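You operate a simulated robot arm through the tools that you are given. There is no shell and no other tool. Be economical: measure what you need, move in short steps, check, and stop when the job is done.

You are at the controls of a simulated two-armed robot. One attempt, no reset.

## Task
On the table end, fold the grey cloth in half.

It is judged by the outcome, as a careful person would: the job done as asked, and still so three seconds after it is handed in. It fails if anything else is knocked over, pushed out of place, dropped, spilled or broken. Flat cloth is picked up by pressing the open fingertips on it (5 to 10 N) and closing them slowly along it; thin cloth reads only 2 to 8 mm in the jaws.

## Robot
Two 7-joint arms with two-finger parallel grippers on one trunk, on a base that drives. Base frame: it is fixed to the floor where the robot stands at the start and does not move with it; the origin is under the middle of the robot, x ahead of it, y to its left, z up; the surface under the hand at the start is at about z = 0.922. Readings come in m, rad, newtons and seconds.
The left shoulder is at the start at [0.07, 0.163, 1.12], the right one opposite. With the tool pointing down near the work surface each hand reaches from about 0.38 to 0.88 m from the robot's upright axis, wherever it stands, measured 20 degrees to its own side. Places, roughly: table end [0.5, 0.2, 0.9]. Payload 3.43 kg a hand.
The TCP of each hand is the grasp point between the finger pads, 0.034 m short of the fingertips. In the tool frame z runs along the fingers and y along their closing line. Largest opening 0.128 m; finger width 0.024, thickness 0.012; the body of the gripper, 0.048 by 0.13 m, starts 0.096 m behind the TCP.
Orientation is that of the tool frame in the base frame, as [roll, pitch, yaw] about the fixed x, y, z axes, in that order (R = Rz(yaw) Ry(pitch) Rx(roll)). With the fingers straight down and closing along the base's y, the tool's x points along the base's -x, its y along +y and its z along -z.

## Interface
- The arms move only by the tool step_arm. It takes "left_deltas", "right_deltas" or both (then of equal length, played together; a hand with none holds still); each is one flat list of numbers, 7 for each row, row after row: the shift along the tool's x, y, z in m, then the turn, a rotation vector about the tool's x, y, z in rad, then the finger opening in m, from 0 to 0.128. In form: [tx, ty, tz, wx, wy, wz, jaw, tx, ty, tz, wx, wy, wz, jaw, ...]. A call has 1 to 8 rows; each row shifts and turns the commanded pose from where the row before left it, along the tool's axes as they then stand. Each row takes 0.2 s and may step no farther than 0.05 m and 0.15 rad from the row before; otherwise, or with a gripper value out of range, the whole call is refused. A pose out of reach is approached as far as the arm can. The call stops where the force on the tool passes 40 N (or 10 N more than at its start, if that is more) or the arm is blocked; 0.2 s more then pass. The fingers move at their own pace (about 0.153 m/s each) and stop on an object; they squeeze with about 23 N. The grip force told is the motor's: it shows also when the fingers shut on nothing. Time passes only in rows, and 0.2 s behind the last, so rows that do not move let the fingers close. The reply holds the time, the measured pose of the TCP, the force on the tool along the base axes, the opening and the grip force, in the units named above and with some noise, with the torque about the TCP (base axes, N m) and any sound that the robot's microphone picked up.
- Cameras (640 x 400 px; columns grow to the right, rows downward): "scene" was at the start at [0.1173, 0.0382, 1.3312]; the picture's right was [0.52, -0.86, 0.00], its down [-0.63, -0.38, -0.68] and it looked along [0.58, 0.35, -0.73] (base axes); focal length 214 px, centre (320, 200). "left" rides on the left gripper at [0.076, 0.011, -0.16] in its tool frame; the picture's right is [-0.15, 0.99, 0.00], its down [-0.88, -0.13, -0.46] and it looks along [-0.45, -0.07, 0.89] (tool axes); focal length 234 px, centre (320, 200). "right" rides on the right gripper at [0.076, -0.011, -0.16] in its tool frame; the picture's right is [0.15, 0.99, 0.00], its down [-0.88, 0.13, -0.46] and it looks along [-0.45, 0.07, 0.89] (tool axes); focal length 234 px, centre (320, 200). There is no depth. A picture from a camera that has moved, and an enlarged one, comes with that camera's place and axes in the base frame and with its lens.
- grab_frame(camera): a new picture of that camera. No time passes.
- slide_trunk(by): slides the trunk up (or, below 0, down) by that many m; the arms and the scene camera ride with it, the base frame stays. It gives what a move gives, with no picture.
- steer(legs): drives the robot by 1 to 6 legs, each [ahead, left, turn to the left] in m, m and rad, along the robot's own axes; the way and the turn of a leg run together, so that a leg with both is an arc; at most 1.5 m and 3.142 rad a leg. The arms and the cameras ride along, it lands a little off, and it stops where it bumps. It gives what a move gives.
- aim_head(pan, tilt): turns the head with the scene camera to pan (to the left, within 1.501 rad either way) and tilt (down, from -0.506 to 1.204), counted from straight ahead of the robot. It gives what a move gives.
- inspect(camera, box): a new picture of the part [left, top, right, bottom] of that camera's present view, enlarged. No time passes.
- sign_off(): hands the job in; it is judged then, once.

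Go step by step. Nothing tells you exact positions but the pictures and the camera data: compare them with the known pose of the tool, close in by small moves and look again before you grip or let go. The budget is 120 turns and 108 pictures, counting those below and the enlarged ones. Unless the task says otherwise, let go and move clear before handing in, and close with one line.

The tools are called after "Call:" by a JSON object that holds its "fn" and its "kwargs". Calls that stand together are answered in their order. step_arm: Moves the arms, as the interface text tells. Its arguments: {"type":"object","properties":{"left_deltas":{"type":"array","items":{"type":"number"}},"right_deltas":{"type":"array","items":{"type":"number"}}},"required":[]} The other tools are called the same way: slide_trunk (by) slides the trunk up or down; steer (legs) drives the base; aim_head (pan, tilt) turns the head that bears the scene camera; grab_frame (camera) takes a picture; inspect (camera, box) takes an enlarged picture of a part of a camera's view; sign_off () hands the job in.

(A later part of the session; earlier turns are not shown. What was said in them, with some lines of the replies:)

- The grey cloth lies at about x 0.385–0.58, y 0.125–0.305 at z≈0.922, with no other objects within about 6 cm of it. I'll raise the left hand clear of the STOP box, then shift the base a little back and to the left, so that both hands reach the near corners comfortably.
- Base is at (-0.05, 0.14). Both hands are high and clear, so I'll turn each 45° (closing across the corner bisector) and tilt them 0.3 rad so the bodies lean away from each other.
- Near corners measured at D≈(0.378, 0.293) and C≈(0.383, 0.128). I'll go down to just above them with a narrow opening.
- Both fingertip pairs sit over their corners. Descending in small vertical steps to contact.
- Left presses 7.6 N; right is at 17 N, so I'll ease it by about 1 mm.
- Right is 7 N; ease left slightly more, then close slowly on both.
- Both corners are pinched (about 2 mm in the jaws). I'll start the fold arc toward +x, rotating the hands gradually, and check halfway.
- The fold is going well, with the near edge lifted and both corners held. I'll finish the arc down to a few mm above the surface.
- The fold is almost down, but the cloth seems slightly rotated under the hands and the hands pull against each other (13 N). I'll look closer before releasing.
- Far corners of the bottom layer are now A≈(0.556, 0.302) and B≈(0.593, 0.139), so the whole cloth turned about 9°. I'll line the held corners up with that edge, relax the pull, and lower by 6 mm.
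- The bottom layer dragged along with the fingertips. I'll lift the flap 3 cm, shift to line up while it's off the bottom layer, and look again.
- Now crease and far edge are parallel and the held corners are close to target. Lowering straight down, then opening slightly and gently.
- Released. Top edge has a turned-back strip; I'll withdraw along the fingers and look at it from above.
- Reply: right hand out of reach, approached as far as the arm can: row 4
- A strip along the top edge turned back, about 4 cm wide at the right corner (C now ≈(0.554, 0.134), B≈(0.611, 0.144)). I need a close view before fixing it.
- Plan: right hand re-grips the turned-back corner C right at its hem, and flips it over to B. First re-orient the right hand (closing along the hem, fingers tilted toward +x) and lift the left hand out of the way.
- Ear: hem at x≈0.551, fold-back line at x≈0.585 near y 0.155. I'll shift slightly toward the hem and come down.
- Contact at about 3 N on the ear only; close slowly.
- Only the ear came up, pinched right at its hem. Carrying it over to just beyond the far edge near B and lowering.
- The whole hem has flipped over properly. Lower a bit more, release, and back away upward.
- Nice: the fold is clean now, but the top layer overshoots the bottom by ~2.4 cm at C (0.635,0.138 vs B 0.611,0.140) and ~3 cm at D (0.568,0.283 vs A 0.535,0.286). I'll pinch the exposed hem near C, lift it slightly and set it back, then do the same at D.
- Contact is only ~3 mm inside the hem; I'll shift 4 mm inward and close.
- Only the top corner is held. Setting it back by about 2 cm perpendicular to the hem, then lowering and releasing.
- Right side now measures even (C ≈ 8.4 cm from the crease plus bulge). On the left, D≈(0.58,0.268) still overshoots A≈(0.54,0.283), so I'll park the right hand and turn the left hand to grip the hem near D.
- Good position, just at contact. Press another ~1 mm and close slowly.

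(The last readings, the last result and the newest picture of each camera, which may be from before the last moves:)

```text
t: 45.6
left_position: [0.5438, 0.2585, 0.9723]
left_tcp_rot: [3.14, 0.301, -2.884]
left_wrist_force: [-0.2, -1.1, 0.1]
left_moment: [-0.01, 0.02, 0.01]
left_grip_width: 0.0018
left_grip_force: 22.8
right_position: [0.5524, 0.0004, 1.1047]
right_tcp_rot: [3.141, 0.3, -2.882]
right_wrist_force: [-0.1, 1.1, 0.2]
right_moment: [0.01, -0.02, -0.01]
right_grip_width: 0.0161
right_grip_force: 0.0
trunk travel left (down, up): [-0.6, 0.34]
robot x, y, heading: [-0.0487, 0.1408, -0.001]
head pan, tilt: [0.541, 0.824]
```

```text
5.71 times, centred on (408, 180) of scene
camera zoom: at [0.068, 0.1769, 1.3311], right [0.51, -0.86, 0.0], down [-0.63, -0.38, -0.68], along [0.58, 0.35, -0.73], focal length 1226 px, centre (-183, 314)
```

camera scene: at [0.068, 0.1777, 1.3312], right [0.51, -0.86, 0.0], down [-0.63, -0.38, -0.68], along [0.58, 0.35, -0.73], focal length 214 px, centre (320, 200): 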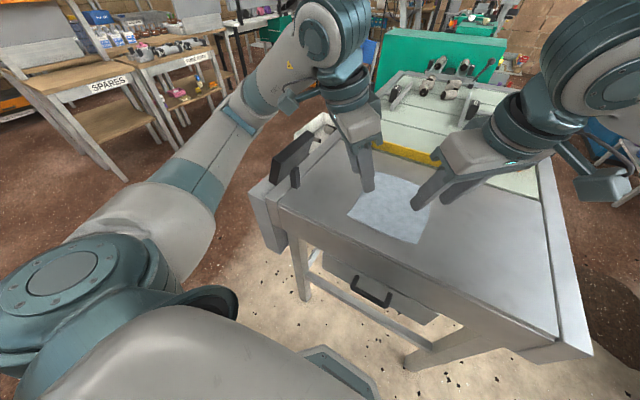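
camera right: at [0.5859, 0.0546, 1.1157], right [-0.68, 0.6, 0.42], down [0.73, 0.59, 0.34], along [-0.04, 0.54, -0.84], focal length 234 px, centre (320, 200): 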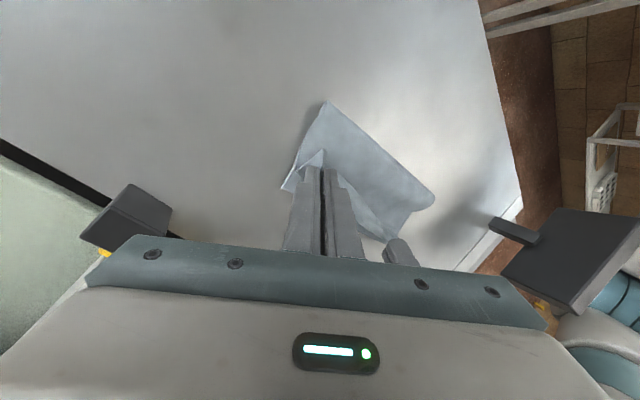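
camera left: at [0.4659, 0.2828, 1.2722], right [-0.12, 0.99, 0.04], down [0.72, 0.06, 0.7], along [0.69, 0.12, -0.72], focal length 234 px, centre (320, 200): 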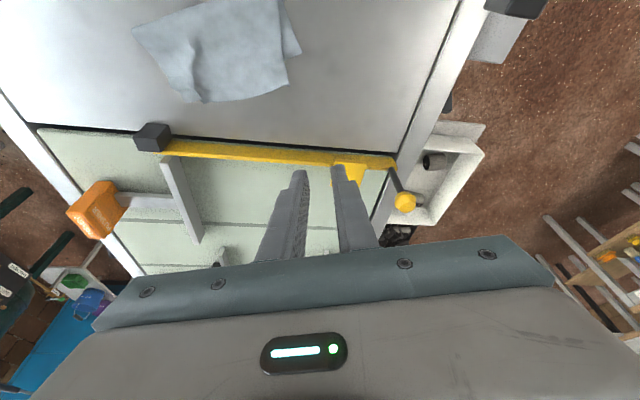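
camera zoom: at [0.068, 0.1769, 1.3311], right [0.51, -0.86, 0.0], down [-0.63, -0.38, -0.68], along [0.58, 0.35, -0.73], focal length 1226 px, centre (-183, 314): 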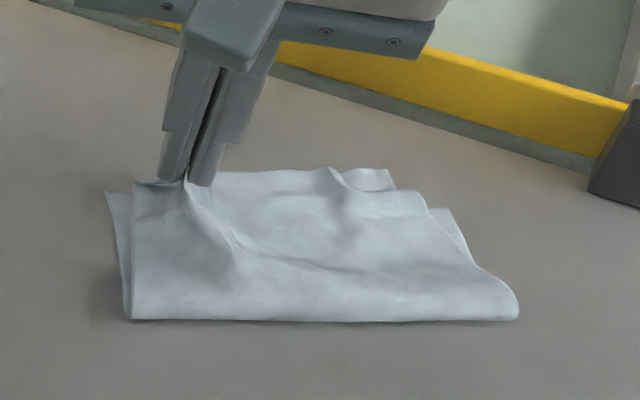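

D is nearly on A (0.543,0.28 vs 0.537,0.292). Lower, release and back off; C on the right will need a small shift.

Call:
{"fn": "step_arm", "kwargs": {"left_deltas": [0.003, 0.002, 0.0096, 0, 0, 0, 0, 0, 0, 0, 0, 0, 0, 0, 0, 0, 0, 0, 0, 0, 0.006, 0, 0, 0, 0, 0, 0, 0.012, 0, 0, 0, 0, 0, 0, 0.018, -0.0059, 0, -0.0191, 0, 0, 0, 0.018, -0.0118, 0, -0.0382, 0, 0, 0, 0.018, -0.0118, 0.02, -0.0382, 0, 0, 0, 0.018]}}

Call:
{"fn": "step_arm", "kwargs": {"left_deltas": [0, 0.04, -0.02, 0, 0, 0, 0.018, 0, 0.04, -0.02, 0, 0, 0, 0.018]}}

Call:
{"fn": "inspect", "kwargs": {"camera": "scene", "box": [352, 145, 464, 215]}}

Call:
{"fn": "grab_frame", "kwargs": {"camera": "right"}}

```text
t: 47.5
left_position: [0.535, 0.2806, 1.0627]
left_tcp_rot: [-3.141, 0.3, -2.883]
left_wrist_force: [0.2, 0.0, 0.0]
left_moment: [-0.07, -0.03, 0.01]
left_grip_width: 0.0181
left_grip_force: 0.0
right_position: [0.551, 0.0018, 1.1053]
right_tcp_rot: [-3.14, 0.3, -2.883]
right_wrist_force: [-0.6, 0.8, 0.1]
right_moment: [-0.03, 0.0, -0.01]
right_grip_width: 0.0161
right_grip_force: 0.1
trunk travel left (down, up): [-0.6, 0.34]
robot x, y, heading: [-0.0487, 0.1395, 0.001]
head pan, tilt: [0.541, 0.824]
```

```text
t: 48.0
left_position: [0.5035, 0.3519, 1.1011]
left_tcp_rot: [-3.14, 0.298, -2.882]
left_wrist_force: [0.8, 0.4, -0.5]
left_moment: [-0.03, -0.04, 0.0]
left_grip_width: 0.0181
left_grip_force: 0.2
right_position: [0.5517, 0.0029, 1.1055]
right_tcp_rot: [-3.14, 0.299, -2.881]
right_wrist_force: [0.2, -0.2, 0.5]
right_moment: [-0.01, -0.01, -0.03]
right_grip_width: 0.016
right_grip_force: 0.0
trunk travel left (down, up): [-0.6, 0.34]
robot x, y, heading: [-0.0507, 0.1412, -0.0]
head pan, tilt: [0.541, 0.824]
```

```text
5.71 times, centred on (408, 180) of scene
camera zoom: at [0.0665, 0.1786, 1.3312], right [0.51, -0.86, 0.0], down [-0.63, -0.38, -0.68], along [0.58, 0.35, -0.73], focal length 1226 px, centre (-183, 314)
```

zoom: 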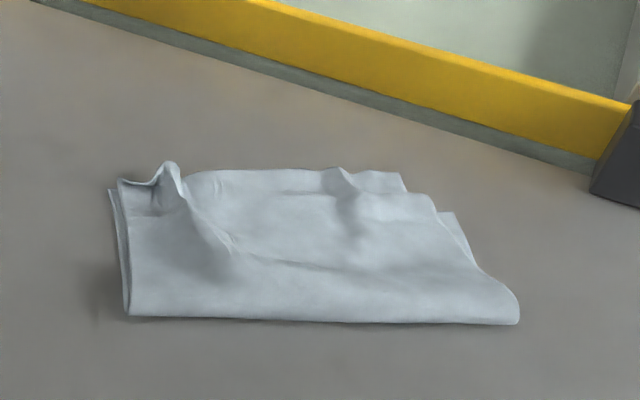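

```text
43 pictures are left
camera right: at [0.4384, -0.0388, 1.2362], right [-0.39, 0.92, -0.04], down [0.65, 0.31, 0.7], along [0.65, 0.24, -0.72], focal length 234 px, centre (320, 200)
```

right: 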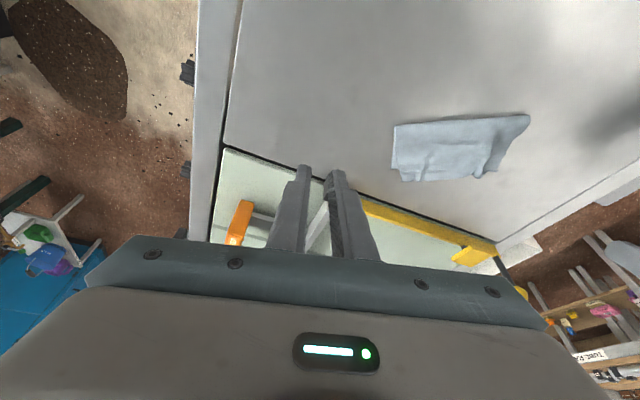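

Left side is now very good. C≈(0.619,0.166) should go to B≈(0.610,0.140); the right hand will grip the hem near C and shift it.

Call:
{"fn": "step_arm", "kwargs": {"right_deltas": [0, 0, 0, -0.0387, 0, -0.125, 0.018, 0, 0, 0, -0.0387, 0, -0.125, 0.018, -0.0175, 0.0244, 0.0334, 0, 0, 0, 0.018, -0.0175, 0.0244, 0.0334, 0, 0, 0, 0.018, -0.0175, 0.0244, 0.0334, 0, 0, 0, 0.018, -0.0175, 0.0244, 0.0334, 0, 0, 0, 0.018, -0.0176, 0.0243, 0.0332, 0, 0, 0, 0.018, 0, 0, 0, 0, 0, 0, 0.018]}}

Call:
{"fn": "inspect", "kwargs": {"camera": "right", "box": [220, 70, 412, 190]}}

```text
t: 49.9
left_position: [0.5042, 0.3504, 1.1008]
left_tcp_rot: [3.14, 0.299, -2.882]
left_wrist_force: [-1.0, -0.2, -0.3]
left_moment: [0.01, 0.02, -0.01]
left_grip_width: 0.0181
left_grip_force: 0.0
right_position: [0.6074, 0.1704, 0.9694]
right_tcp_rot: [-3.141, 0.301, -2.621]
right_wrist_force: [0.8, 0.0, -0.7]
right_moment: [0.02, 0.03, -0.01]
right_grip_width: 0.018
right_grip_force: 0.0
trunk travel left (down, up): [-0.6, 0.34]
robot x, y, heading: [-0.0468, 0.1381, -0.001]
head pan, tilt: [0.541, 0.824]
```

```text
3.33 times, centred on (316, 130) of right
camera zoom: at [0.5091, 0.1013, 1.1002], right [-0.61, 0.79, -0.04], down [0.55, 0.46, 0.7], along [0.57, 0.4, -0.72], focal length 781 px, centre (333, 433)
```

zoom: 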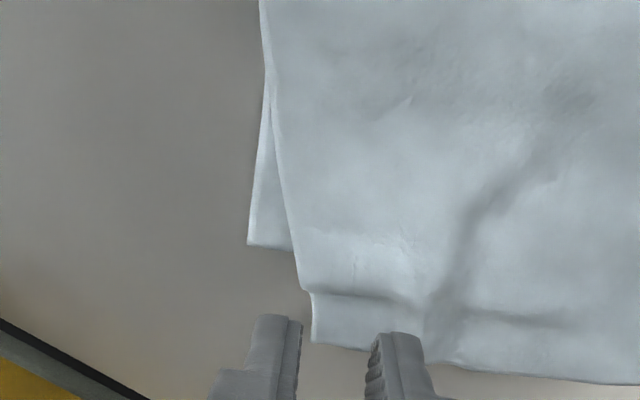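

Call:
{"fn": "step_arm", "kwargs": {"right_deltas": [0.001, 0.016, 0, 0, 0, 0, 0.018, 0.0027, 0, 0.0086, 0, 0, 0, 0.018, 0, 0, 0, 0, 0, 0, 0.018, 0, 0, 0, 0, 0, 0, 0.018]}}

Call:
{"fn": "inspect", "kwargs": {"camera": "right", "box": [220, 70, 412, 190]}}

```text
t: 50.9
left_position: [0.5047, 0.3519, 1.0989]
left_tcp_rot: [3.14, 0.299, -2.883]
left_wrist_force: [1.1, 0.2, -0.3]
left_moment: [0.02, 0.01, 0.02]
left_grip_width: 0.0179
left_grip_force: 0.1
right_position: [0.5989, 0.1835, 0.9622]
right_tcp_rot: [-3.141, 0.298, -2.62]
right_wrist_force: [-0.5, 0.3, -0.2]
right_moment: [0.0, -0.02, 0.01]
right_grip_width: 0.0182
right_grip_force: 0.1
trunk travel left (down, up): [-0.6, 0.34]
robot x, y, heading: [-0.0494, 0.1409, -0.0]
head pan, tilt: [0.541, 0.824]
```

```text
3.33 times, centred on (316, 130) of right
camera zoom: at [0.5002, 0.1155, 1.0923], right [-0.61, 0.79, -0.04], down [0.55, 0.47, 0.69], along [0.57, 0.4, -0.72], focal length 781 px, centre (333, 433)
```

zoom: 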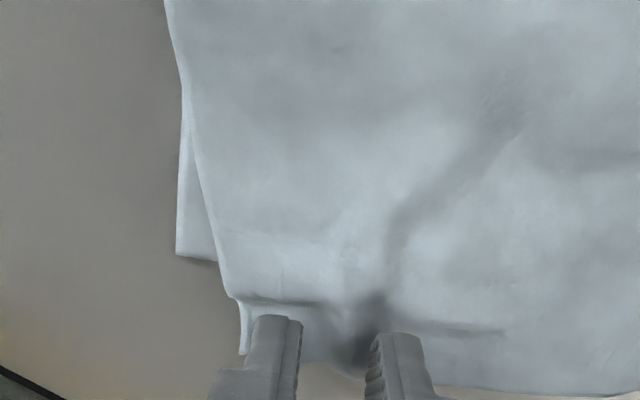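

Call:
{"fn": "step_arm", "kwargs": {"right_deltas": [0.0006, 0, 0.0019, 0, 0, 0, 0.018, 0.0006, 0, 0.0014, 0, 0, 0, 0.018, 0, 0, 0, 0, 0, 0, 0.018, 0, 0, 0, 0, 0, 0, 0.018]}}

```text
t: 51.9
left_position: [0.5037, 0.3513, 1.1008]
left_tcp_rot: [3.141, 0.3, -2.884]
left_wrist_force: [0.2, 0.0, 0.1]
left_moment: [-0.01, 0.0, 0.0]
left_grip_width: 0.0185
left_grip_force: 0.0
right_position: [0.5982, 0.1867, 0.96]
right_tcp_rot: [-3.142, 0.3, -2.62]
right_wrist_force: [1.5, 0.4, 5.6]
right_moment: [-0.02, -0.06, -0.01]
right_grip_width: 0.0181
right_grip_force: 0.2
trunk travel left (down, up): [-0.6, 0.34]
robot x, y, heading: [-0.0496, 0.141, -0.005]
head pan, tilt: [0.541, 0.824]
```

Call:
{"fn": "step_arm", "kwargs": {"right_deltas": [0, 0, 0, 0, 0, 0, 0.014, 0, 0, 0, 0, 0, 0, 0.011, 0, 0, 0, 0, 0, 0, 0.008, 0, 0, 0, 0, 0, 0, 0.004, 0, 0, 0, 0, 0, 0, 0, 0, 0, 0, 0, 0, 0, 0, -0.0059, 0, -0.0191, 0, 0, 0, 0, 0, 0, 0, 0, 0, 0, 0]}}

Call:
{"fn": "inspect", "kwargs": {"camera": "right", "box": [200, 60, 440, 210]}}

Call:
{"fn": "inspect", "kwargs": {"camera": "scene", "box": [352, 145, 464, 215]}}

```text
t: 53.6
left_position: [0.5038, 0.3522, 1.1006]
left_tcp_rot: [3.14, 0.298, -2.883]
left_wrist_force: [-0.3, -0.4, 0.4]
left_moment: [0.0, -0.03, -0.01]
left_grip_width: 0.0179
left_grip_force: 0.1
right_position: [0.5979, 0.1851, 0.977]
right_tcp_rot: [-3.141, 0.299, -2.621]
right_wrist_force: [-0.2, 0.1, -0.5]
right_moment: [-0.01, 0.01, -0.03]
right_grip_width: 0.0017
right_grip_force: 22.7
trunk travel left (down, up): [-0.6, 0.34]
robot x, y, heading: [-0.0483, 0.1365, -0.007]
head pan, tilt: [0.541, 0.824]
```

```text
2.67 times, centred on (320, 135) of right
camera zoom: at [0.4996, 0.117, 1.1093], right [-0.61, 0.79, -0.04], down [0.55, 0.47, 0.69], along [0.57, 0.4, -0.72], focal length 624 px, centre (320, 373)
```

zoom: 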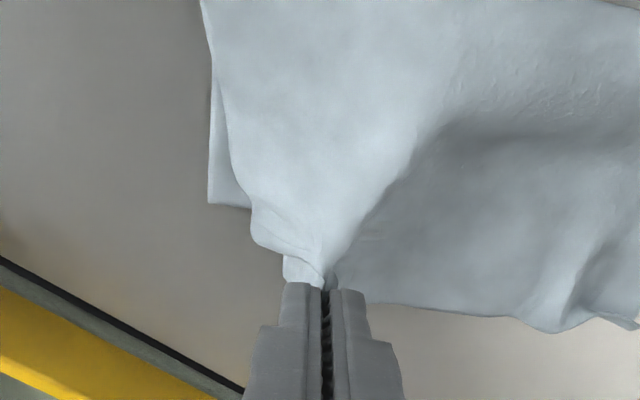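

```text
5.71 times, centred on (408, 180) of scene
camera zoom: at [0.0677, 0.1771, 1.3311], right [0.51, -0.86, 0.0], down [-0.63, -0.38, -0.68], along [0.58, 0.35, -0.73], focal length 1226 px, centre (-183, 314)
```

zoom: 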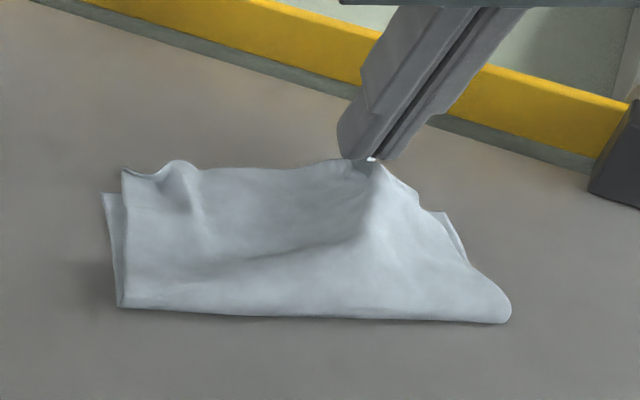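

Call:
{"fn": "step_arm", "kwargs": {"right_deltas": [0.0125, -0.0086, -0.0038, 0, 0, 0, 0, 0.0124, -0.0086, -0.0039, 0, 0, 0, 0, 0.0024, 0, 0.0076, 0, 0, 0, 0, 0, 0, 0, 0, 0, 0, 0]}}

Call:
{"fn": "inspect", "kwargs": {"camera": "right", "box": [200, 60, 440, 210]}}

Call:
{"fn": "inspect", "kwargs": {"camera": "scene", "box": [352, 145, 464, 215]}}

```text
t: 54.6
left_position: [0.5053, 0.3517, 1.1003]
left_tcp_rot: [3.139, 0.301, -2.884]
left_wrist_force: [0.1, -0.7, 0.4]
left_moment: [0.01, 0.03, -0.01]
left_grip_width: 0.0181
left_grip_force: 0.1
right_position: [0.5849, 0.1574, 0.9722]
right_tcp_rot: [-3.141, 0.3, -2.619]
right_wrist_force: [0.0, 0.0, -0.2]
right_moment: [0.04, 0.02, 0.0]
right_grip_width: 0.0019
right_grip_force: 22.8
trunk travel left (down, up): [-0.6, 0.34]
robot x, y, heading: [-0.0523, 0.141, 0.0]
head pan, tilt: [0.541, 0.824]
```

```text
2.67 times, centred on (320, 135) of right
camera zoom: at [0.486, 0.088, 1.1018], right [-0.61, 0.79, -0.04], down [0.55, 0.46, 0.7], along [0.57, 0.4, -0.72], focal length 624 px, centre (320, 373)
```

zoom: 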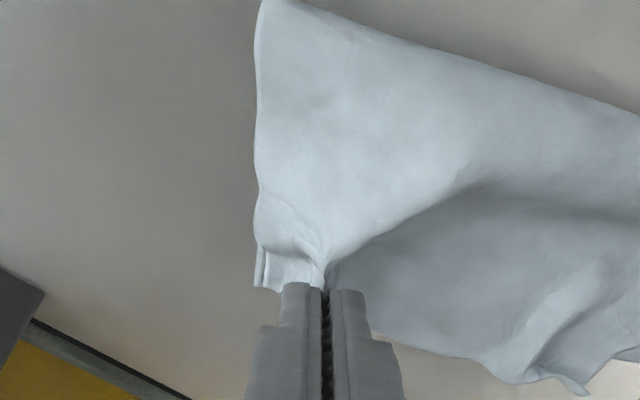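

```text
5.71 times, centred on (408, 180) of scene
camera zoom: at [0.0673, 0.177, 1.3312], right [0.51, -0.86, 0.0], down [-0.63, -0.38, -0.68], along [0.58, 0.35, -0.73], focal length 1226 px, centre (-183, 314)
```

zoom: 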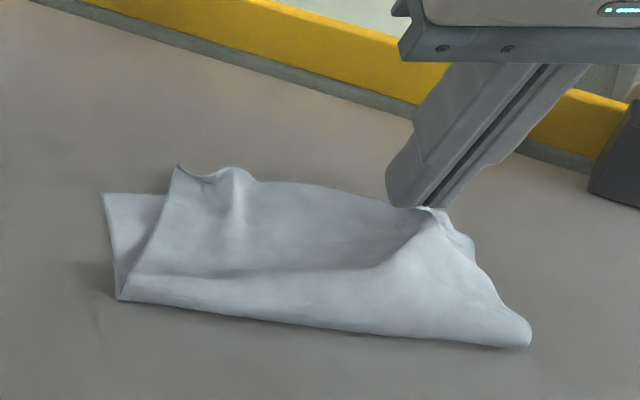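

C sits right on B now, but the hem pulled D off A (the hem is bunched). I'll pin C down with the right hand while the left hand turns to grip D, closing across the hem with its body leaning away, and spreads it to A.

Call:
{"fn": "step_arm", "kwargs": {"left_deltas": [0, 0, 0, 0.0408, 0, 0.1318, 0.018, 0, 0, 0, 0.0408, 0, 0.1318, 0.018, 0, 0, 0, 0.0408, 0, 0.1318, 0.018, 0, 0, 0, 0.0408, 0, 0.1318, 0.018, 0, 0, 0, 0.0408, 0, 0.1318, 0.018, 0, 0, 0, 0.0408, 0, 0.1318, 0.018, 0, 0, 0, 0.0408, 0, 0.1318, 0.018, 0, 0, 0, 0.0408, 0, 0.1318, 0.018], "right_deltas": [0.0018, 0, 0.0058, 0, 0, 0, 0, 0.0017, 0, 0.0057, 0, 0, 0, 0, 0, 0, 0, 0, 0, 0, 0, 0, 0, 0, 0, 0, 0, 0, 0, 0, 0, 0, 0, 0, 0, 0, 0, 0, 0, 0, 0, 0, 0, 0, 0, 0, 0, 0, 0, 0, 0, 0, 0, 0, 0, 0]}}

Call:
{"fn": "step_arm", "kwargs": {"left_deltas": [0, 0, 0, 0.0408, 0, 0.1318, 0.016, 0, 0, 0, 0.0408, 0, 0.1318, 0.016]}}

Call:
{"fn": "grab_frame", "kwargs": {"camera": "left"}}

Call:
{"fn": "inspect", "kwargs": {"camera": "scene", "box": [352, 145, 464, 215]}}

```text
t: 56.5
left_position: [0.5042, 0.354, 1.1011]
left_tcp_rot: [-3.141, 0.301, 2.295]
left_wrist_force: [-0.5, -0.1, -1.2]
left_moment: [-0.03, -0.01, 0.02]
left_grip_width: 0.0181
left_grip_force: 0.1
right_position: [0.5835, 0.1575, 0.9602]
right_tcp_rot: [3.14, 0.302, -2.619]
right_wrist_force: [3.9, -0.2, 17.7]
right_moment: [0.04, -0.09, 0.0]
right_grip_width: 0.0016
right_grip_force: 23.0
trunk travel left (down, up): [-0.6, 0.34]
robot x, y, heading: [-0.0507, 0.1406, 0.003]
head pan, tilt: [0.541, 0.824]
```

```text
t: 57.0
left_position: [0.4945, 0.3458, 1.1016]
left_tcp_rot: [3.141, 0.301, 2.02]
left_wrist_force: [0.2, -0.4, -0.1]
left_moment: [0.01, 0.0, -0.01]
left_grip_width: 0.0158
left_grip_force: 0.0
left hand out of reach, approached as far as the arm can: row 2
right_position: [0.5844, 0.1577, 0.9599]
right_tcp_rot: [3.14, 0.303, -2.622]
right_wrist_force: [2.2, 2.4, 19.5]
right_moment: [0.07, -0.06, -0.02]
right_grip_width: 0.0019
right_grip_force: 22.8
trunk travel left (down, up): [-0.6, 0.34]
robot x, y, heading: [-0.0503, 0.1357, -0.0]
head pan, tilt: [0.541, 0.824]
```

```text
36 pictures are left
camera left: at [0.4526, 0.4587, 1.2314], right [0.95, 0.31, 0.04], down [0.19, -0.69, 0.7], along [0.24, -0.65, -0.72], focal length 234 px, centre (320, 200)
```

left: 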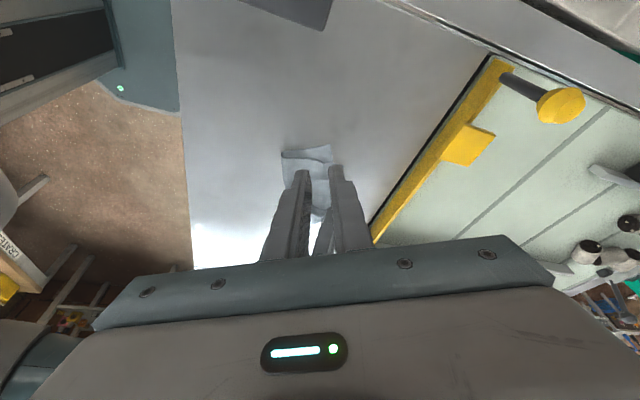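

```text
5.71 times, centred on (408, 180) of scene
camera zoom: at [0.0661, 0.1764, 1.3315], right [0.51, -0.86, 0.0], down [-0.63, -0.38, -0.68], along [0.58, 0.35, -0.73], focal length 1226 px, centre (-183, 314)
```

zoom: 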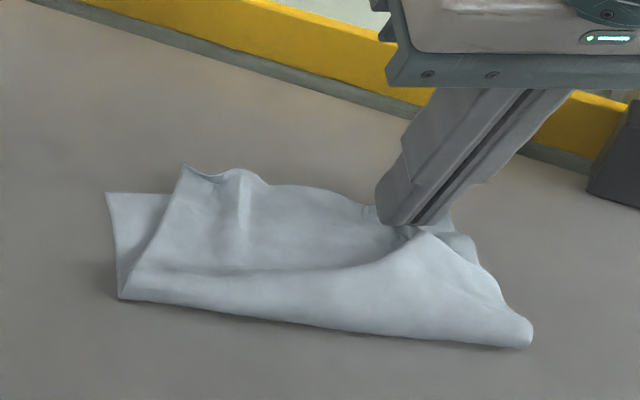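

Call:
{"fn": "step_arm", "kwargs": {"left_deltas": [-0.0187, 0.0023, 0.0389, 0, 0, 0, 0.016, -0.0187, 0.0023, 0.0389, 0, 0, 0, 0.016, -0.0187, 0.0023, 0.0389, 0, 0, 0, 0.016, -0.0187, 0.0023, 0.0389, 0, 0, 0, 0.016, 0, 0, 0, 0, 0, 0, 0.016]}}

Call:
{"fn": "inspect", "kwargs": {"camera": "left", "box": [220, 70, 412, 190]}}

```text
t: 58.2
left_position: [0.5158, 0.3073, 1.0559]
left_tcp_rot: [-3.141, 0.301, 2.022]
left_wrist_force: [-0.9, -0.3, 0.2]
left_moment: [0.0, 0.0, 0.01]
left_grip_width: 0.0158
left_grip_force: 0.0
left hand out of reach, approached as far as the arm can: row 2, 3, 4
right_position: [0.5832, 0.159, 0.9589]
right_tcp_rot: [-3.141, 0.301, -2.62]
right_wrist_force: [-2.2, 0.7, 19.6]
right_moment: [0.07, 0.11, -0.01]
right_grip_width: 0.0018
right_grip_force: 22.8
trunk travel left (down, up): [-0.6, 0.34]
robot x, y, heading: [-0.046, 0.1386, -0.002]
head pan, tilt: [0.541, 0.824]
```

```text
3.33 times, centred on (316, 130) of left
camera zoom: at [0.4722, 0.42, 1.1857], right [0.95, 0.31, 0.04], down [0.19, -0.69, 0.7], along [0.24, -0.65, -0.72], focal length 781 px, centre (333, 433)
```

zoom: 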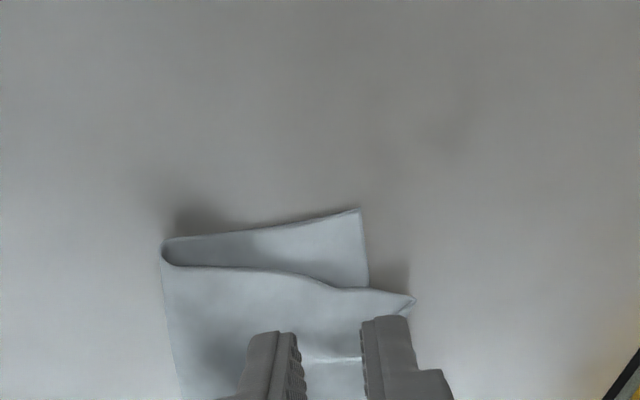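

That orientation is out of reach; I'll turn the left hand back toward the 45° setting that worked before.

Call:
{"fn": "step_arm", "kwargs": {"left_deltas": [0, 0, 0, -0.0387, 0, -0.125, 0.016, 0, 0, 0, -0.0387, 0, -0.125, 0.016, 0, 0, 0, -0.0387, 0, -0.125, 0.016, 0, 0, 0, 0, 0, 0, 0.016]}}

Call:
{"fn": "inspect", "kwargs": {"camera": "left", "box": [220, 70, 412, 190]}}

```text
t: 59.2
left_position: [0.5157, 0.3075, 1.0553]
left_tcp_rot: [3.139, 0.301, 2.415]
left_wrist_force: [-0.3, 0.1, 0.3]
left_moment: [-0.02, -0.02, 0.0]
left_grip_width: 0.0161
left_grip_force: 0.0
right_position: [0.5827, 0.1585, 0.9591]
right_tcp_rot: [-3.141, 0.303, -2.62]
right_wrist_force: [-2.6, 0.7, 18.2]
right_moment: [0.08, 0.1, -0.01]
right_grip_width: 0.0017
right_grip_force: 23.0
trunk travel left (down, up): [-0.6, 0.34]
robot x, y, heading: [-0.0474, 0.1381, -0.001]
head pan, tilt: [0.541, 0.824]
```

```text
3.33 times, centred on (316, 130) of left
camera zoom: at [0.4328, 0.3961, 1.185], right [0.76, 0.65, 0.04], down [0.44, -0.57, 0.7], along [0.48, -0.51, -0.72], focal length 781 px, centre (333, 433)
```

zoom: 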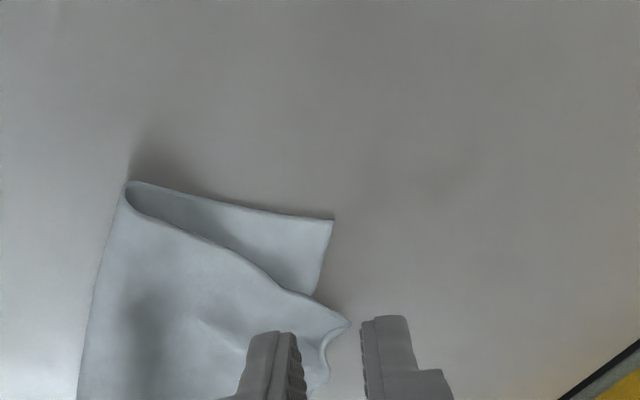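

Call:
{"fn": "step_arm", "kwargs": {"left_deltas": [0, 0, 0, 0, -0.15, 0, 0.016, -0.0073, -0.0074, 0.0331, 0, 0, 0, 0.016, -0.0073, -0.0074, 0.0331, 0, 0, 0, 0.016, -0.0073, -0.0074, 0.0331, 0, 0, 0, 0.016, 0, 0, 0, 0, 0, 0, 0.016]}}

Call:
{"fn": "inspect", "kwargs": {"camera": "left", "box": [220, 70, 412, 190]}}

Call:
{"fn": "grab_frame", "kwargs": {"camera": "scene"}}

```text
t: 60.5
left_position: [0.5493, 0.2495, 0.9746]
left_tcp_rot: [-3.14, 0.45, 2.414]
left_wrist_force: [0.6, -0.3, 0.1]
left_moment: [-0.01, 0.02, 0.0]
left_grip_width: 0.0161
left_grip_force: 0.0
right_position: [0.5834, 0.1582, 0.9596]
right_tcp_rot: [-3.141, 0.298, -2.62]
right_wrist_force: [0.3, -2.1, 19.7]
right_moment: [0.0, 0.04, 0.01]
right_grip_width: 0.0019
right_grip_force: 23.1
trunk travel left (down, up): [-0.6, 0.34]
robot x, y, heading: [-0.055, 0.1385, -0.006]
head pan, tilt: [0.541, 0.824]
```

```text
3.33 times, centred on (316, 130) of left
camera zoom: at [0.4539, 0.3499, 1.0859], right [0.76, 0.65, 0.06], down [0.36, -0.49, 0.79], along [0.55, -0.58, -0.6], focal length 781 px, centre (333, 433)
```

zoom: 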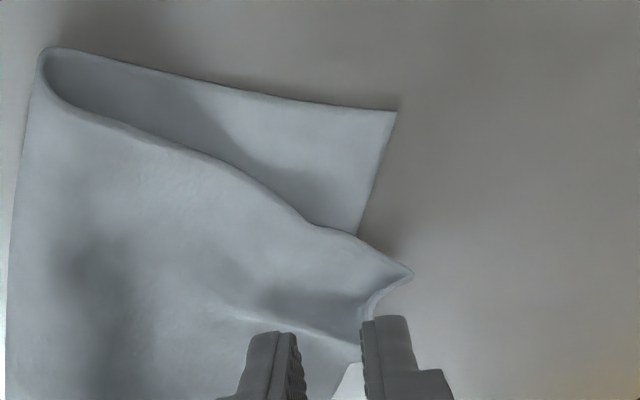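

```text
31 pictures are left
camera scene: at [0.0652, 0.1775, 1.3314], right [0.51, -0.86, 0.0], down [-0.63, -0.38, -0.68], along [0.58, 0.35, -0.73], focal length 214 px, centre (320, 200)
```

scene: 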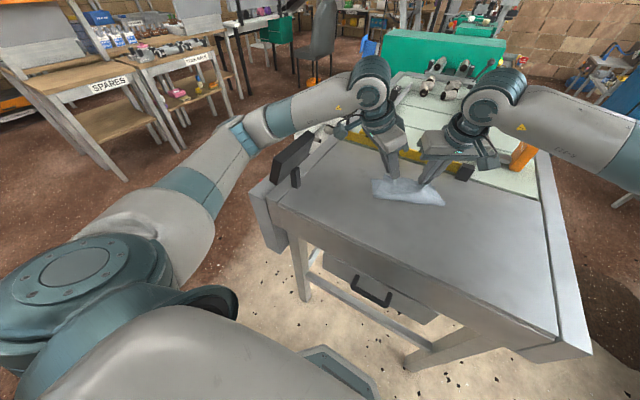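

Call:
{"fn": "step_arm", "kwargs": {"left_deltas": [0.0061, -0.003, 0.0126, 0, 0, 0, 0.016, 0, 0, 0, 0, 0, 0, 0.016, 0, 0, 0, 0, 0, 0, 0.016]}}

Call:
{"fn": "inspect", "kwargs": {"camera": "left", "box": [220, 70, 412, 190]}}

```text
t: 61.2
left_position: [0.5474, 0.2476, 0.9601]
left_tcp_rot: [3.139, 0.45, 2.412]
left_wrist_force: [-1.2, 0.6, 0.2]
left_moment: [-0.03, 0.0, 0.02]
left_grip_width: 0.0159
left_grip_force: 0.1
right_position: [0.5839, 0.1579, 0.9603]
right_tcp_rot: [-3.141, 0.302, -2.621]
right_wrist_force: [0.4, -0.3, 19.2]
right_moment: [0.03, 0.05, 0.01]
right_grip_width: 0.0017
right_grip_force: 23.1
trunk travel left (down, up): [-0.6, 0.34]
robot x, y, heading: [-0.0479, 0.1394, -0.006]
head pan, tilt: [0.541, 0.824]
```

```text
3.33 times, centred on (316, 130) of left
camera zoom: at [0.4506, 0.3471, 1.0715], right [0.76, 0.65, 0.06], down [0.36, -0.49, 0.79], along [0.55, -0.58, -0.61], focal length 781 px, centre (333, 433)
```

zoom: 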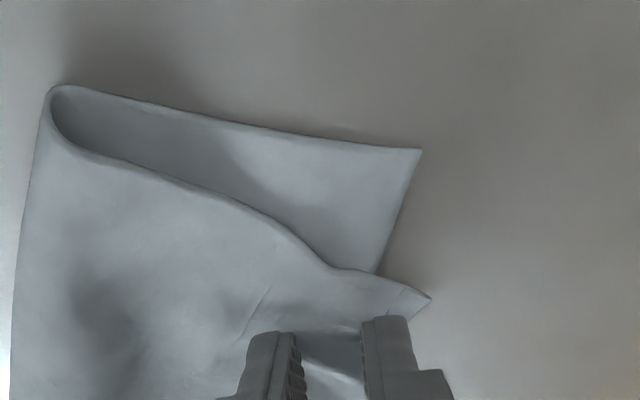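

Call:
{"fn": "step_arm", "kwargs": {"left_deltas": [0.0009, 0, 0.0018, 0, 0, 0, 0.016, 0.0003, 0, 0.0006, 0, 0, 0, 0.016, 0, 0, 0, 0, 0, 0, 0.016]}}

```text
t: 62.0
left_position: [0.5461, 0.2472, 0.9604]
left_tcp_rot: [3.14, 0.452, 2.411]
left_wrist_force: [0.0, -0.9, 12.1]
left_moment: [0.02, -0.14, 0.01]
left_grip_width: 0.0159
left_grip_force: 0.0
right_position: [0.5818, 0.1581, 0.9613]
right_tcp_rot: [-3.14, 0.303, -2.619]
right_wrist_force: [2.8, 0.4, 16.0]
right_moment: [0.04, -0.07, -0.03]
right_grip_width: 0.0018
right_grip_force: 22.9
trunk travel left (down, up): [-0.6, 0.34]
robot x, y, heading: [-0.0518, 0.1391, 0.001]
head pan, tilt: [0.541, 0.824]
```

Call:
{"fn": "step_arm", "kwargs": {"left_deltas": [-0.0003, 0, -0.0008, 0, 0, 0, 0.016, 0, 0, 0, 0, 0, 0, 0.013, 0, 0, 0, 0, 0, 0, 0.01, 0, 0, 0, 0, 0, 0, 0.006, 0, 0, 0, 0, 0, 0, 0.003, 0, 0, 0, 0, 0, 0, 0, 0, 0, 0, 0, 0, 0, 0]}}

Call:
{"fn": "inspect", "kwargs": {"camera": "left", "box": [220, 70, 412, 190]}}

```text
t: 63.6
left_position: [0.5456, 0.2469, 0.9587]
left_tcp_rot: [3.14, 0.452, 2.411]
left_wrist_force: [0.1, 0.1, 12.9]
left_moment: [-0.01, -0.02, -0.03]
left_grip_width: 0.0016
left_grip_force: 23.1
right_position: [0.5829, 0.1567, 0.9604]
right_tcp_rot: [3.141, 0.302, -2.619]
right_wrist_force: [2.7, -0.6, 13.9]
right_moment: [-0.01, -0.08, 0.0]
right_grip_width: 0.0017
right_grip_force: 23.5
trunk travel left (down, up): [-0.6, 0.34]
robot x, y, heading: [-0.049, 0.1399, -0.002]
head pan, tilt: [0.541, 0.824]
```

```text
3.33 times, centred on (316, 130) of left
camera zoom: at [0.4502, 0.3478, 1.0702], right [0.76, 0.65, 0.07], down [0.36, -0.49, 0.79], along [0.55, -0.58, -0.6], focal length 781 px, centre (333, 433)
```

zoom: 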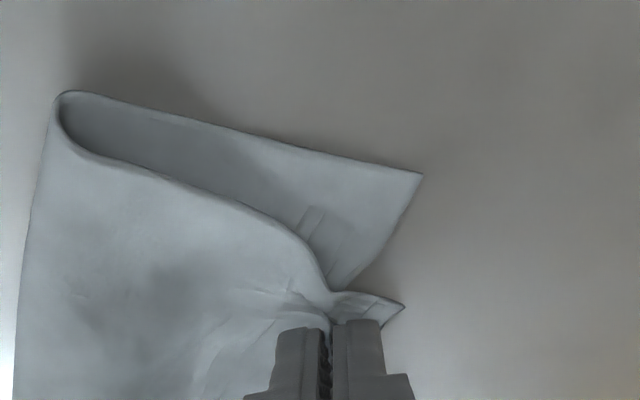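

Call:
{"fn": "step_arm", "kwargs": {"left_deltas": [-0.0052, 0, -0.0108, 0, 0, 0, 0, 0.0147, 0, -0.0071, 0, 0, 0, 0, 0.0146, 0, -0.0071, 0, 0, 0, 0, 0.0035, 0, 0.0072, 0, 0, 0, 0, 0, 0, 0, 0, 0, 0, 0]}}

Call:
{"fn": "inspect", "kwargs": {"camera": "left", "box": [200, 60, 440, 210]}}

Call:
{"fn": "inspect", "kwargs": {"camera": "scene", "box": [352, 145, 464, 215]}}

```text
t: 64.8
left_position: [0.5218, 0.2697, 0.9634]
left_tcp_rot: [-3.141, 0.45, 2.415]
left_wrist_force: [6.0, -12.2, -0.2]
left_moment: [-0.43, -0.21, -0.04]
left_grip_width: 0.0018
left_grip_force: 23.1
right_position: [0.5827, 0.159, 0.9588]
right_tcp_rot: [3.14, 0.3, -2.62]
right_wrist_force: [-6.5, 14.4, 16.2]
right_moment: [0.51, 0.22, -0.09]
right_grip_width: 0.0023
right_grip_force: 22.8
trunk travel left (down, up): [-0.6, 0.34]
robot x, y, heading: [-0.0489, 0.1378, 0.002]
head pan, tilt: [0.541, 0.824]
```

```text
2.67 times, centred on (320, 135) of left
camera zoom: at [0.4259, 0.3699, 1.0738], right [0.76, 0.65, 0.06], down [0.36, -0.49, 0.79], along [0.55, -0.58, -0.6], focal length 624 px, centre (320, 373)
```

zoom: 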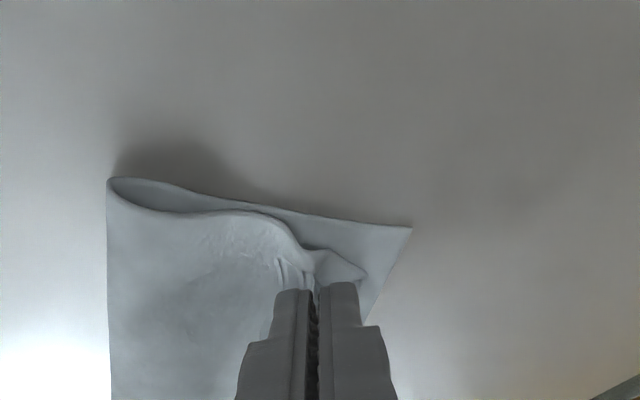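

```text
5.71 times, centred on (408, 180) of scene
camera zoom: at [0.0655, 0.1777, 1.3314], right [0.51, -0.86, 0.0], down [-0.63, -0.38, -0.68], along [0.58, 0.35, -0.73], focal length 1226 px, centre (-183, 314)
```

zoom: 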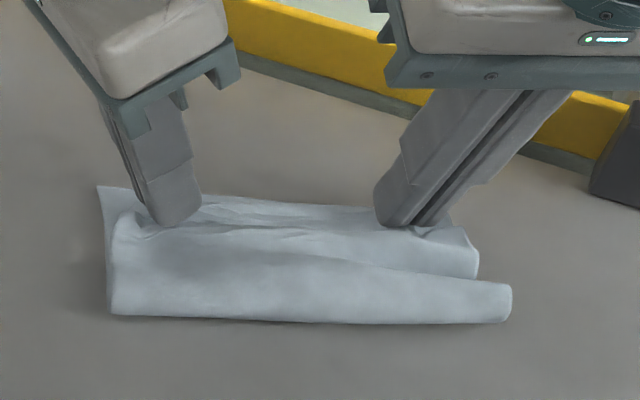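

Hem is taut and D is within ~2 cm of A, with C on B. Lower and release both hands together, then raise them.

Call:
{"fn": "step_arm", "kwargs": {"left_deltas": [0.0013, 0.0, 0.0027, 0, 0, 0, 0, 0, 0, 0, 0, 0, 0, 0.006, 0, 0, 0, 0, 0, 0, 0.012, 0, 0, 0, 0, 0, 0, 0.018, -0.0087, 0, -0.018, 0, 0, 0, 0.018, -0.0174, 0, -0.036, 0, 0, 0, 0.018, -0.0174, 0, -0.036, 0, 0, 0, 0.018], "right_deltas": [-0.0003, 0, -0.001, 0, 0, 0, 0, 0, 0, 0, 0, 0, 0, 0.006, 0, 0, 0, 0, 0, 0, 0.012, 0, 0, 0, 0, 0, 0, 0.018, -0.0059, 0, -0.0191, 0, 0, 0, 0.018, -0.0118, 0, -0.0382, 0, 0, 0, 0.018, -0.0118, 0, -0.0382, 0, 0, 0, 0.018]}}

Call:
{"fn": "inspect", "kwargs": {"camera": "scene", "box": [352, 145, 464, 215]}}

Call:
{"fn": "inspect", "kwargs": {"camera": "left", "box": [200, 60, 440, 210]}}

Call:
{"fn": "inspect", "kwargs": {"camera": "right", "box": [200, 60, 440, 210]}}

```text
t: 66.5
left_position: [0.5228, 0.2709, 1.0602]
left_tcp_rot: [3.141, 0.45, 2.411]
left_wrist_force: [0.5, 0.4, 0.0]
left_moment: [-0.01, -0.03, 0.01]
left_grip_width: 0.0181
left_grip_force: 0.0
right_position: [0.5849, 0.1569, 1.0603]
right_tcp_rot: [-3.141, 0.299, -2.62]
right_wrist_force: [0.3, -0.6, -0.4]
right_moment: [-0.02, -0.02, -0.01]
right_grip_width: 0.0179
right_grip_force: 0.1
trunk travel left (down, up): [-0.6, 0.34]
robot x, y, heading: [-0.0516, 0.1385, -0.0]
head pan, tilt: [0.541, 0.824]
```

```text
5.71 times, centred on (408, 180) of scene
camera zoom: at [0.0666, 0.1769, 1.3311], right [0.51, -0.86, 0.0], down [-0.63, -0.38, -0.68], along [0.58, 0.35, -0.73], focal length 1226 px, centre (-183, 314)
```

zoom: 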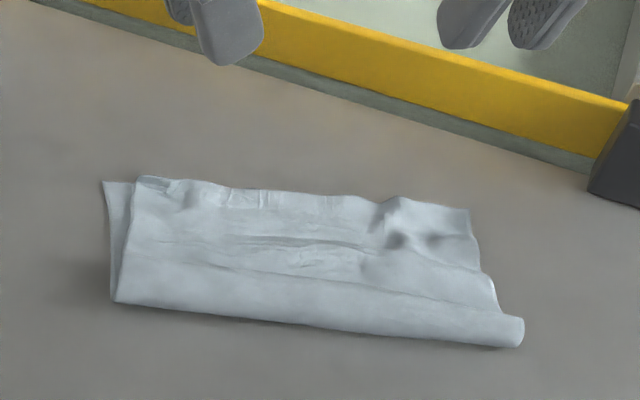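

```text
2.67 times, centred on (320, 135) of left
camera zoom: at [0.4267, 0.3704, 1.1709], right [0.76, 0.65, 0.06], down [0.36, -0.49, 0.79], along [0.55, -0.58, -0.61], focal length 624 px, centre (320, 373)
```

zoom: 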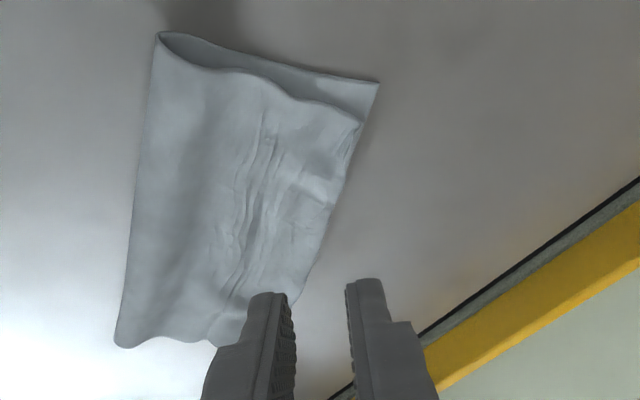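

```text
2.67 times, centred on (320, 135) of right
camera zoom: at [0.4858, 0.088, 1.1909], right [-0.61, 0.79, -0.04], down [0.55, 0.46, 0.7], along [0.57, 0.4, -0.72], focal length 624 px, centre (320, 373)
```

zoom: 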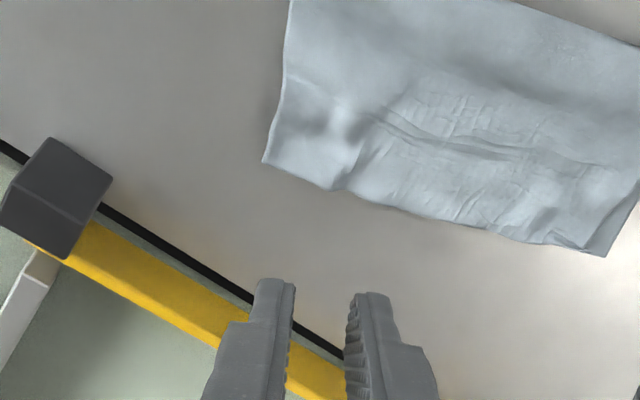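

The cloth is now folded in half with the top hem on the bottom edge (C on B, D within ~1.5 cm of A). I'll move the hands well clear and confirm it stays put.

Call:
{"fn": "step_arm", "kwargs": {"left_deltas": [0.01, 0.01, -0.035, 0, 0, 0, 0.03, 0.01, 0.01, -0.035, 0, 0, 0, 0.03, 0, 0, 0, 0, 0, 0, 0.03, 0, 0, 0, 0, 0, 0, 0.03, 0, 0, 0, 0, 0, 0, 0.03, 0, 0, 0, 0, 0, 0, 0.03], "right_deltas": [0.01, -0.03, -0.035, 0, 0, 0, 0.03, 0.01, -0.03, -0.035, 0, 0, 0, 0.03, 0, 0, 0, 0, 0, 0, 0.03, 0, 0, 0, 0, 0, 0, 0.03, 0, 0, 0, 0, 0, 0, 0.03, 0, 0, 0, 0, 0, 0, 0.03]}}

Call:
{"fn": "inspect", "kwargs": {"camera": "scene", "box": [352, 145, 464, 215]}}

Call:
{"fn": "grab_frame", "kwargs": {"camera": "scene"}}

```text
t: 67.8
left_position: [0.5009, 0.3169, 1.1122]
left_tcp_rot: [3.141, 0.45, 2.414]
left_wrist_force: [-0.3, -0.3, -0.1]
left_moment: [0.03, 0.0, -0.01]
left_grip_width: 0.0299
left_grip_force: 0.0
right_position: [0.579, 0.0873, 1.1216]
right_tcp_rot: [-3.14, 0.298, -2.619]
right_wrist_force: [-0.8, 0.8, -0.2]
right_moment: [0.0, 0.03, 0.02]
right_grip_width: 0.0299
right_grip_force: 0.0
trunk travel left (down, up): [-0.6, 0.34]
robot x, y, heading: [-0.0467, 0.1406, 0.001]
head pan, tilt: [0.541, 0.824]
```

```text
5.71 times, centred on (408, 180) of scene
camera zoom: at [0.0675, 0.1773, 1.3312], right [0.51, -0.86, 0.0], down [-0.63, -0.38, -0.68], along [0.58, 0.35, -0.73], focal length 1226 px, centre (-183, 314)
```

zoom: 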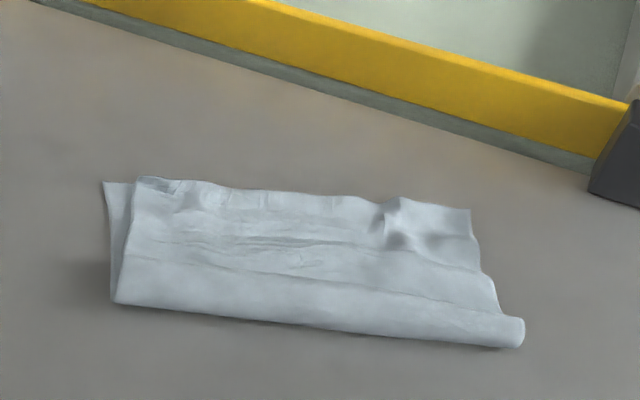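

```text
22 pictures are left
camera scene: at [0.0675, 0.1773, 1.3312], right [0.51, -0.86, 0.0], down [-0.63, -0.38, -0.68], along [0.58, 0.35, -0.73], focal length 214 px, centre (320, 200)
```

scene: 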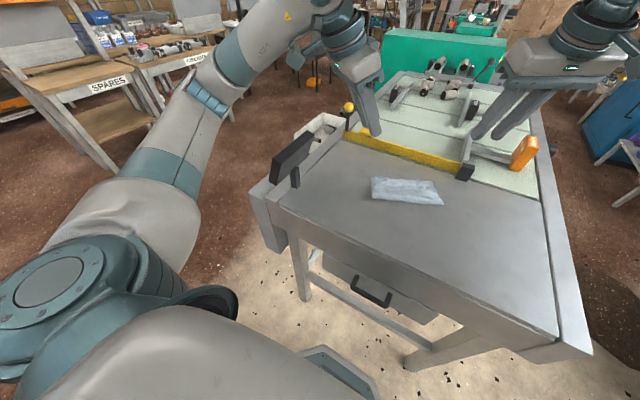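

The cloth lies still, folded in half. Nothing else on the table has moved, and both hands are clear, so I'm handing it in.

Call:
{"fn": "sign_off", "kwargs": {}}

```text
The job is handed in.
```

The grey cloth is folded in half on the table end and handed in: one pair of corners meets, the other is about 1.5 cm off. The cloth has turned somewhat from where it lay, and the top layer is a little wrinkled with a soft crease.
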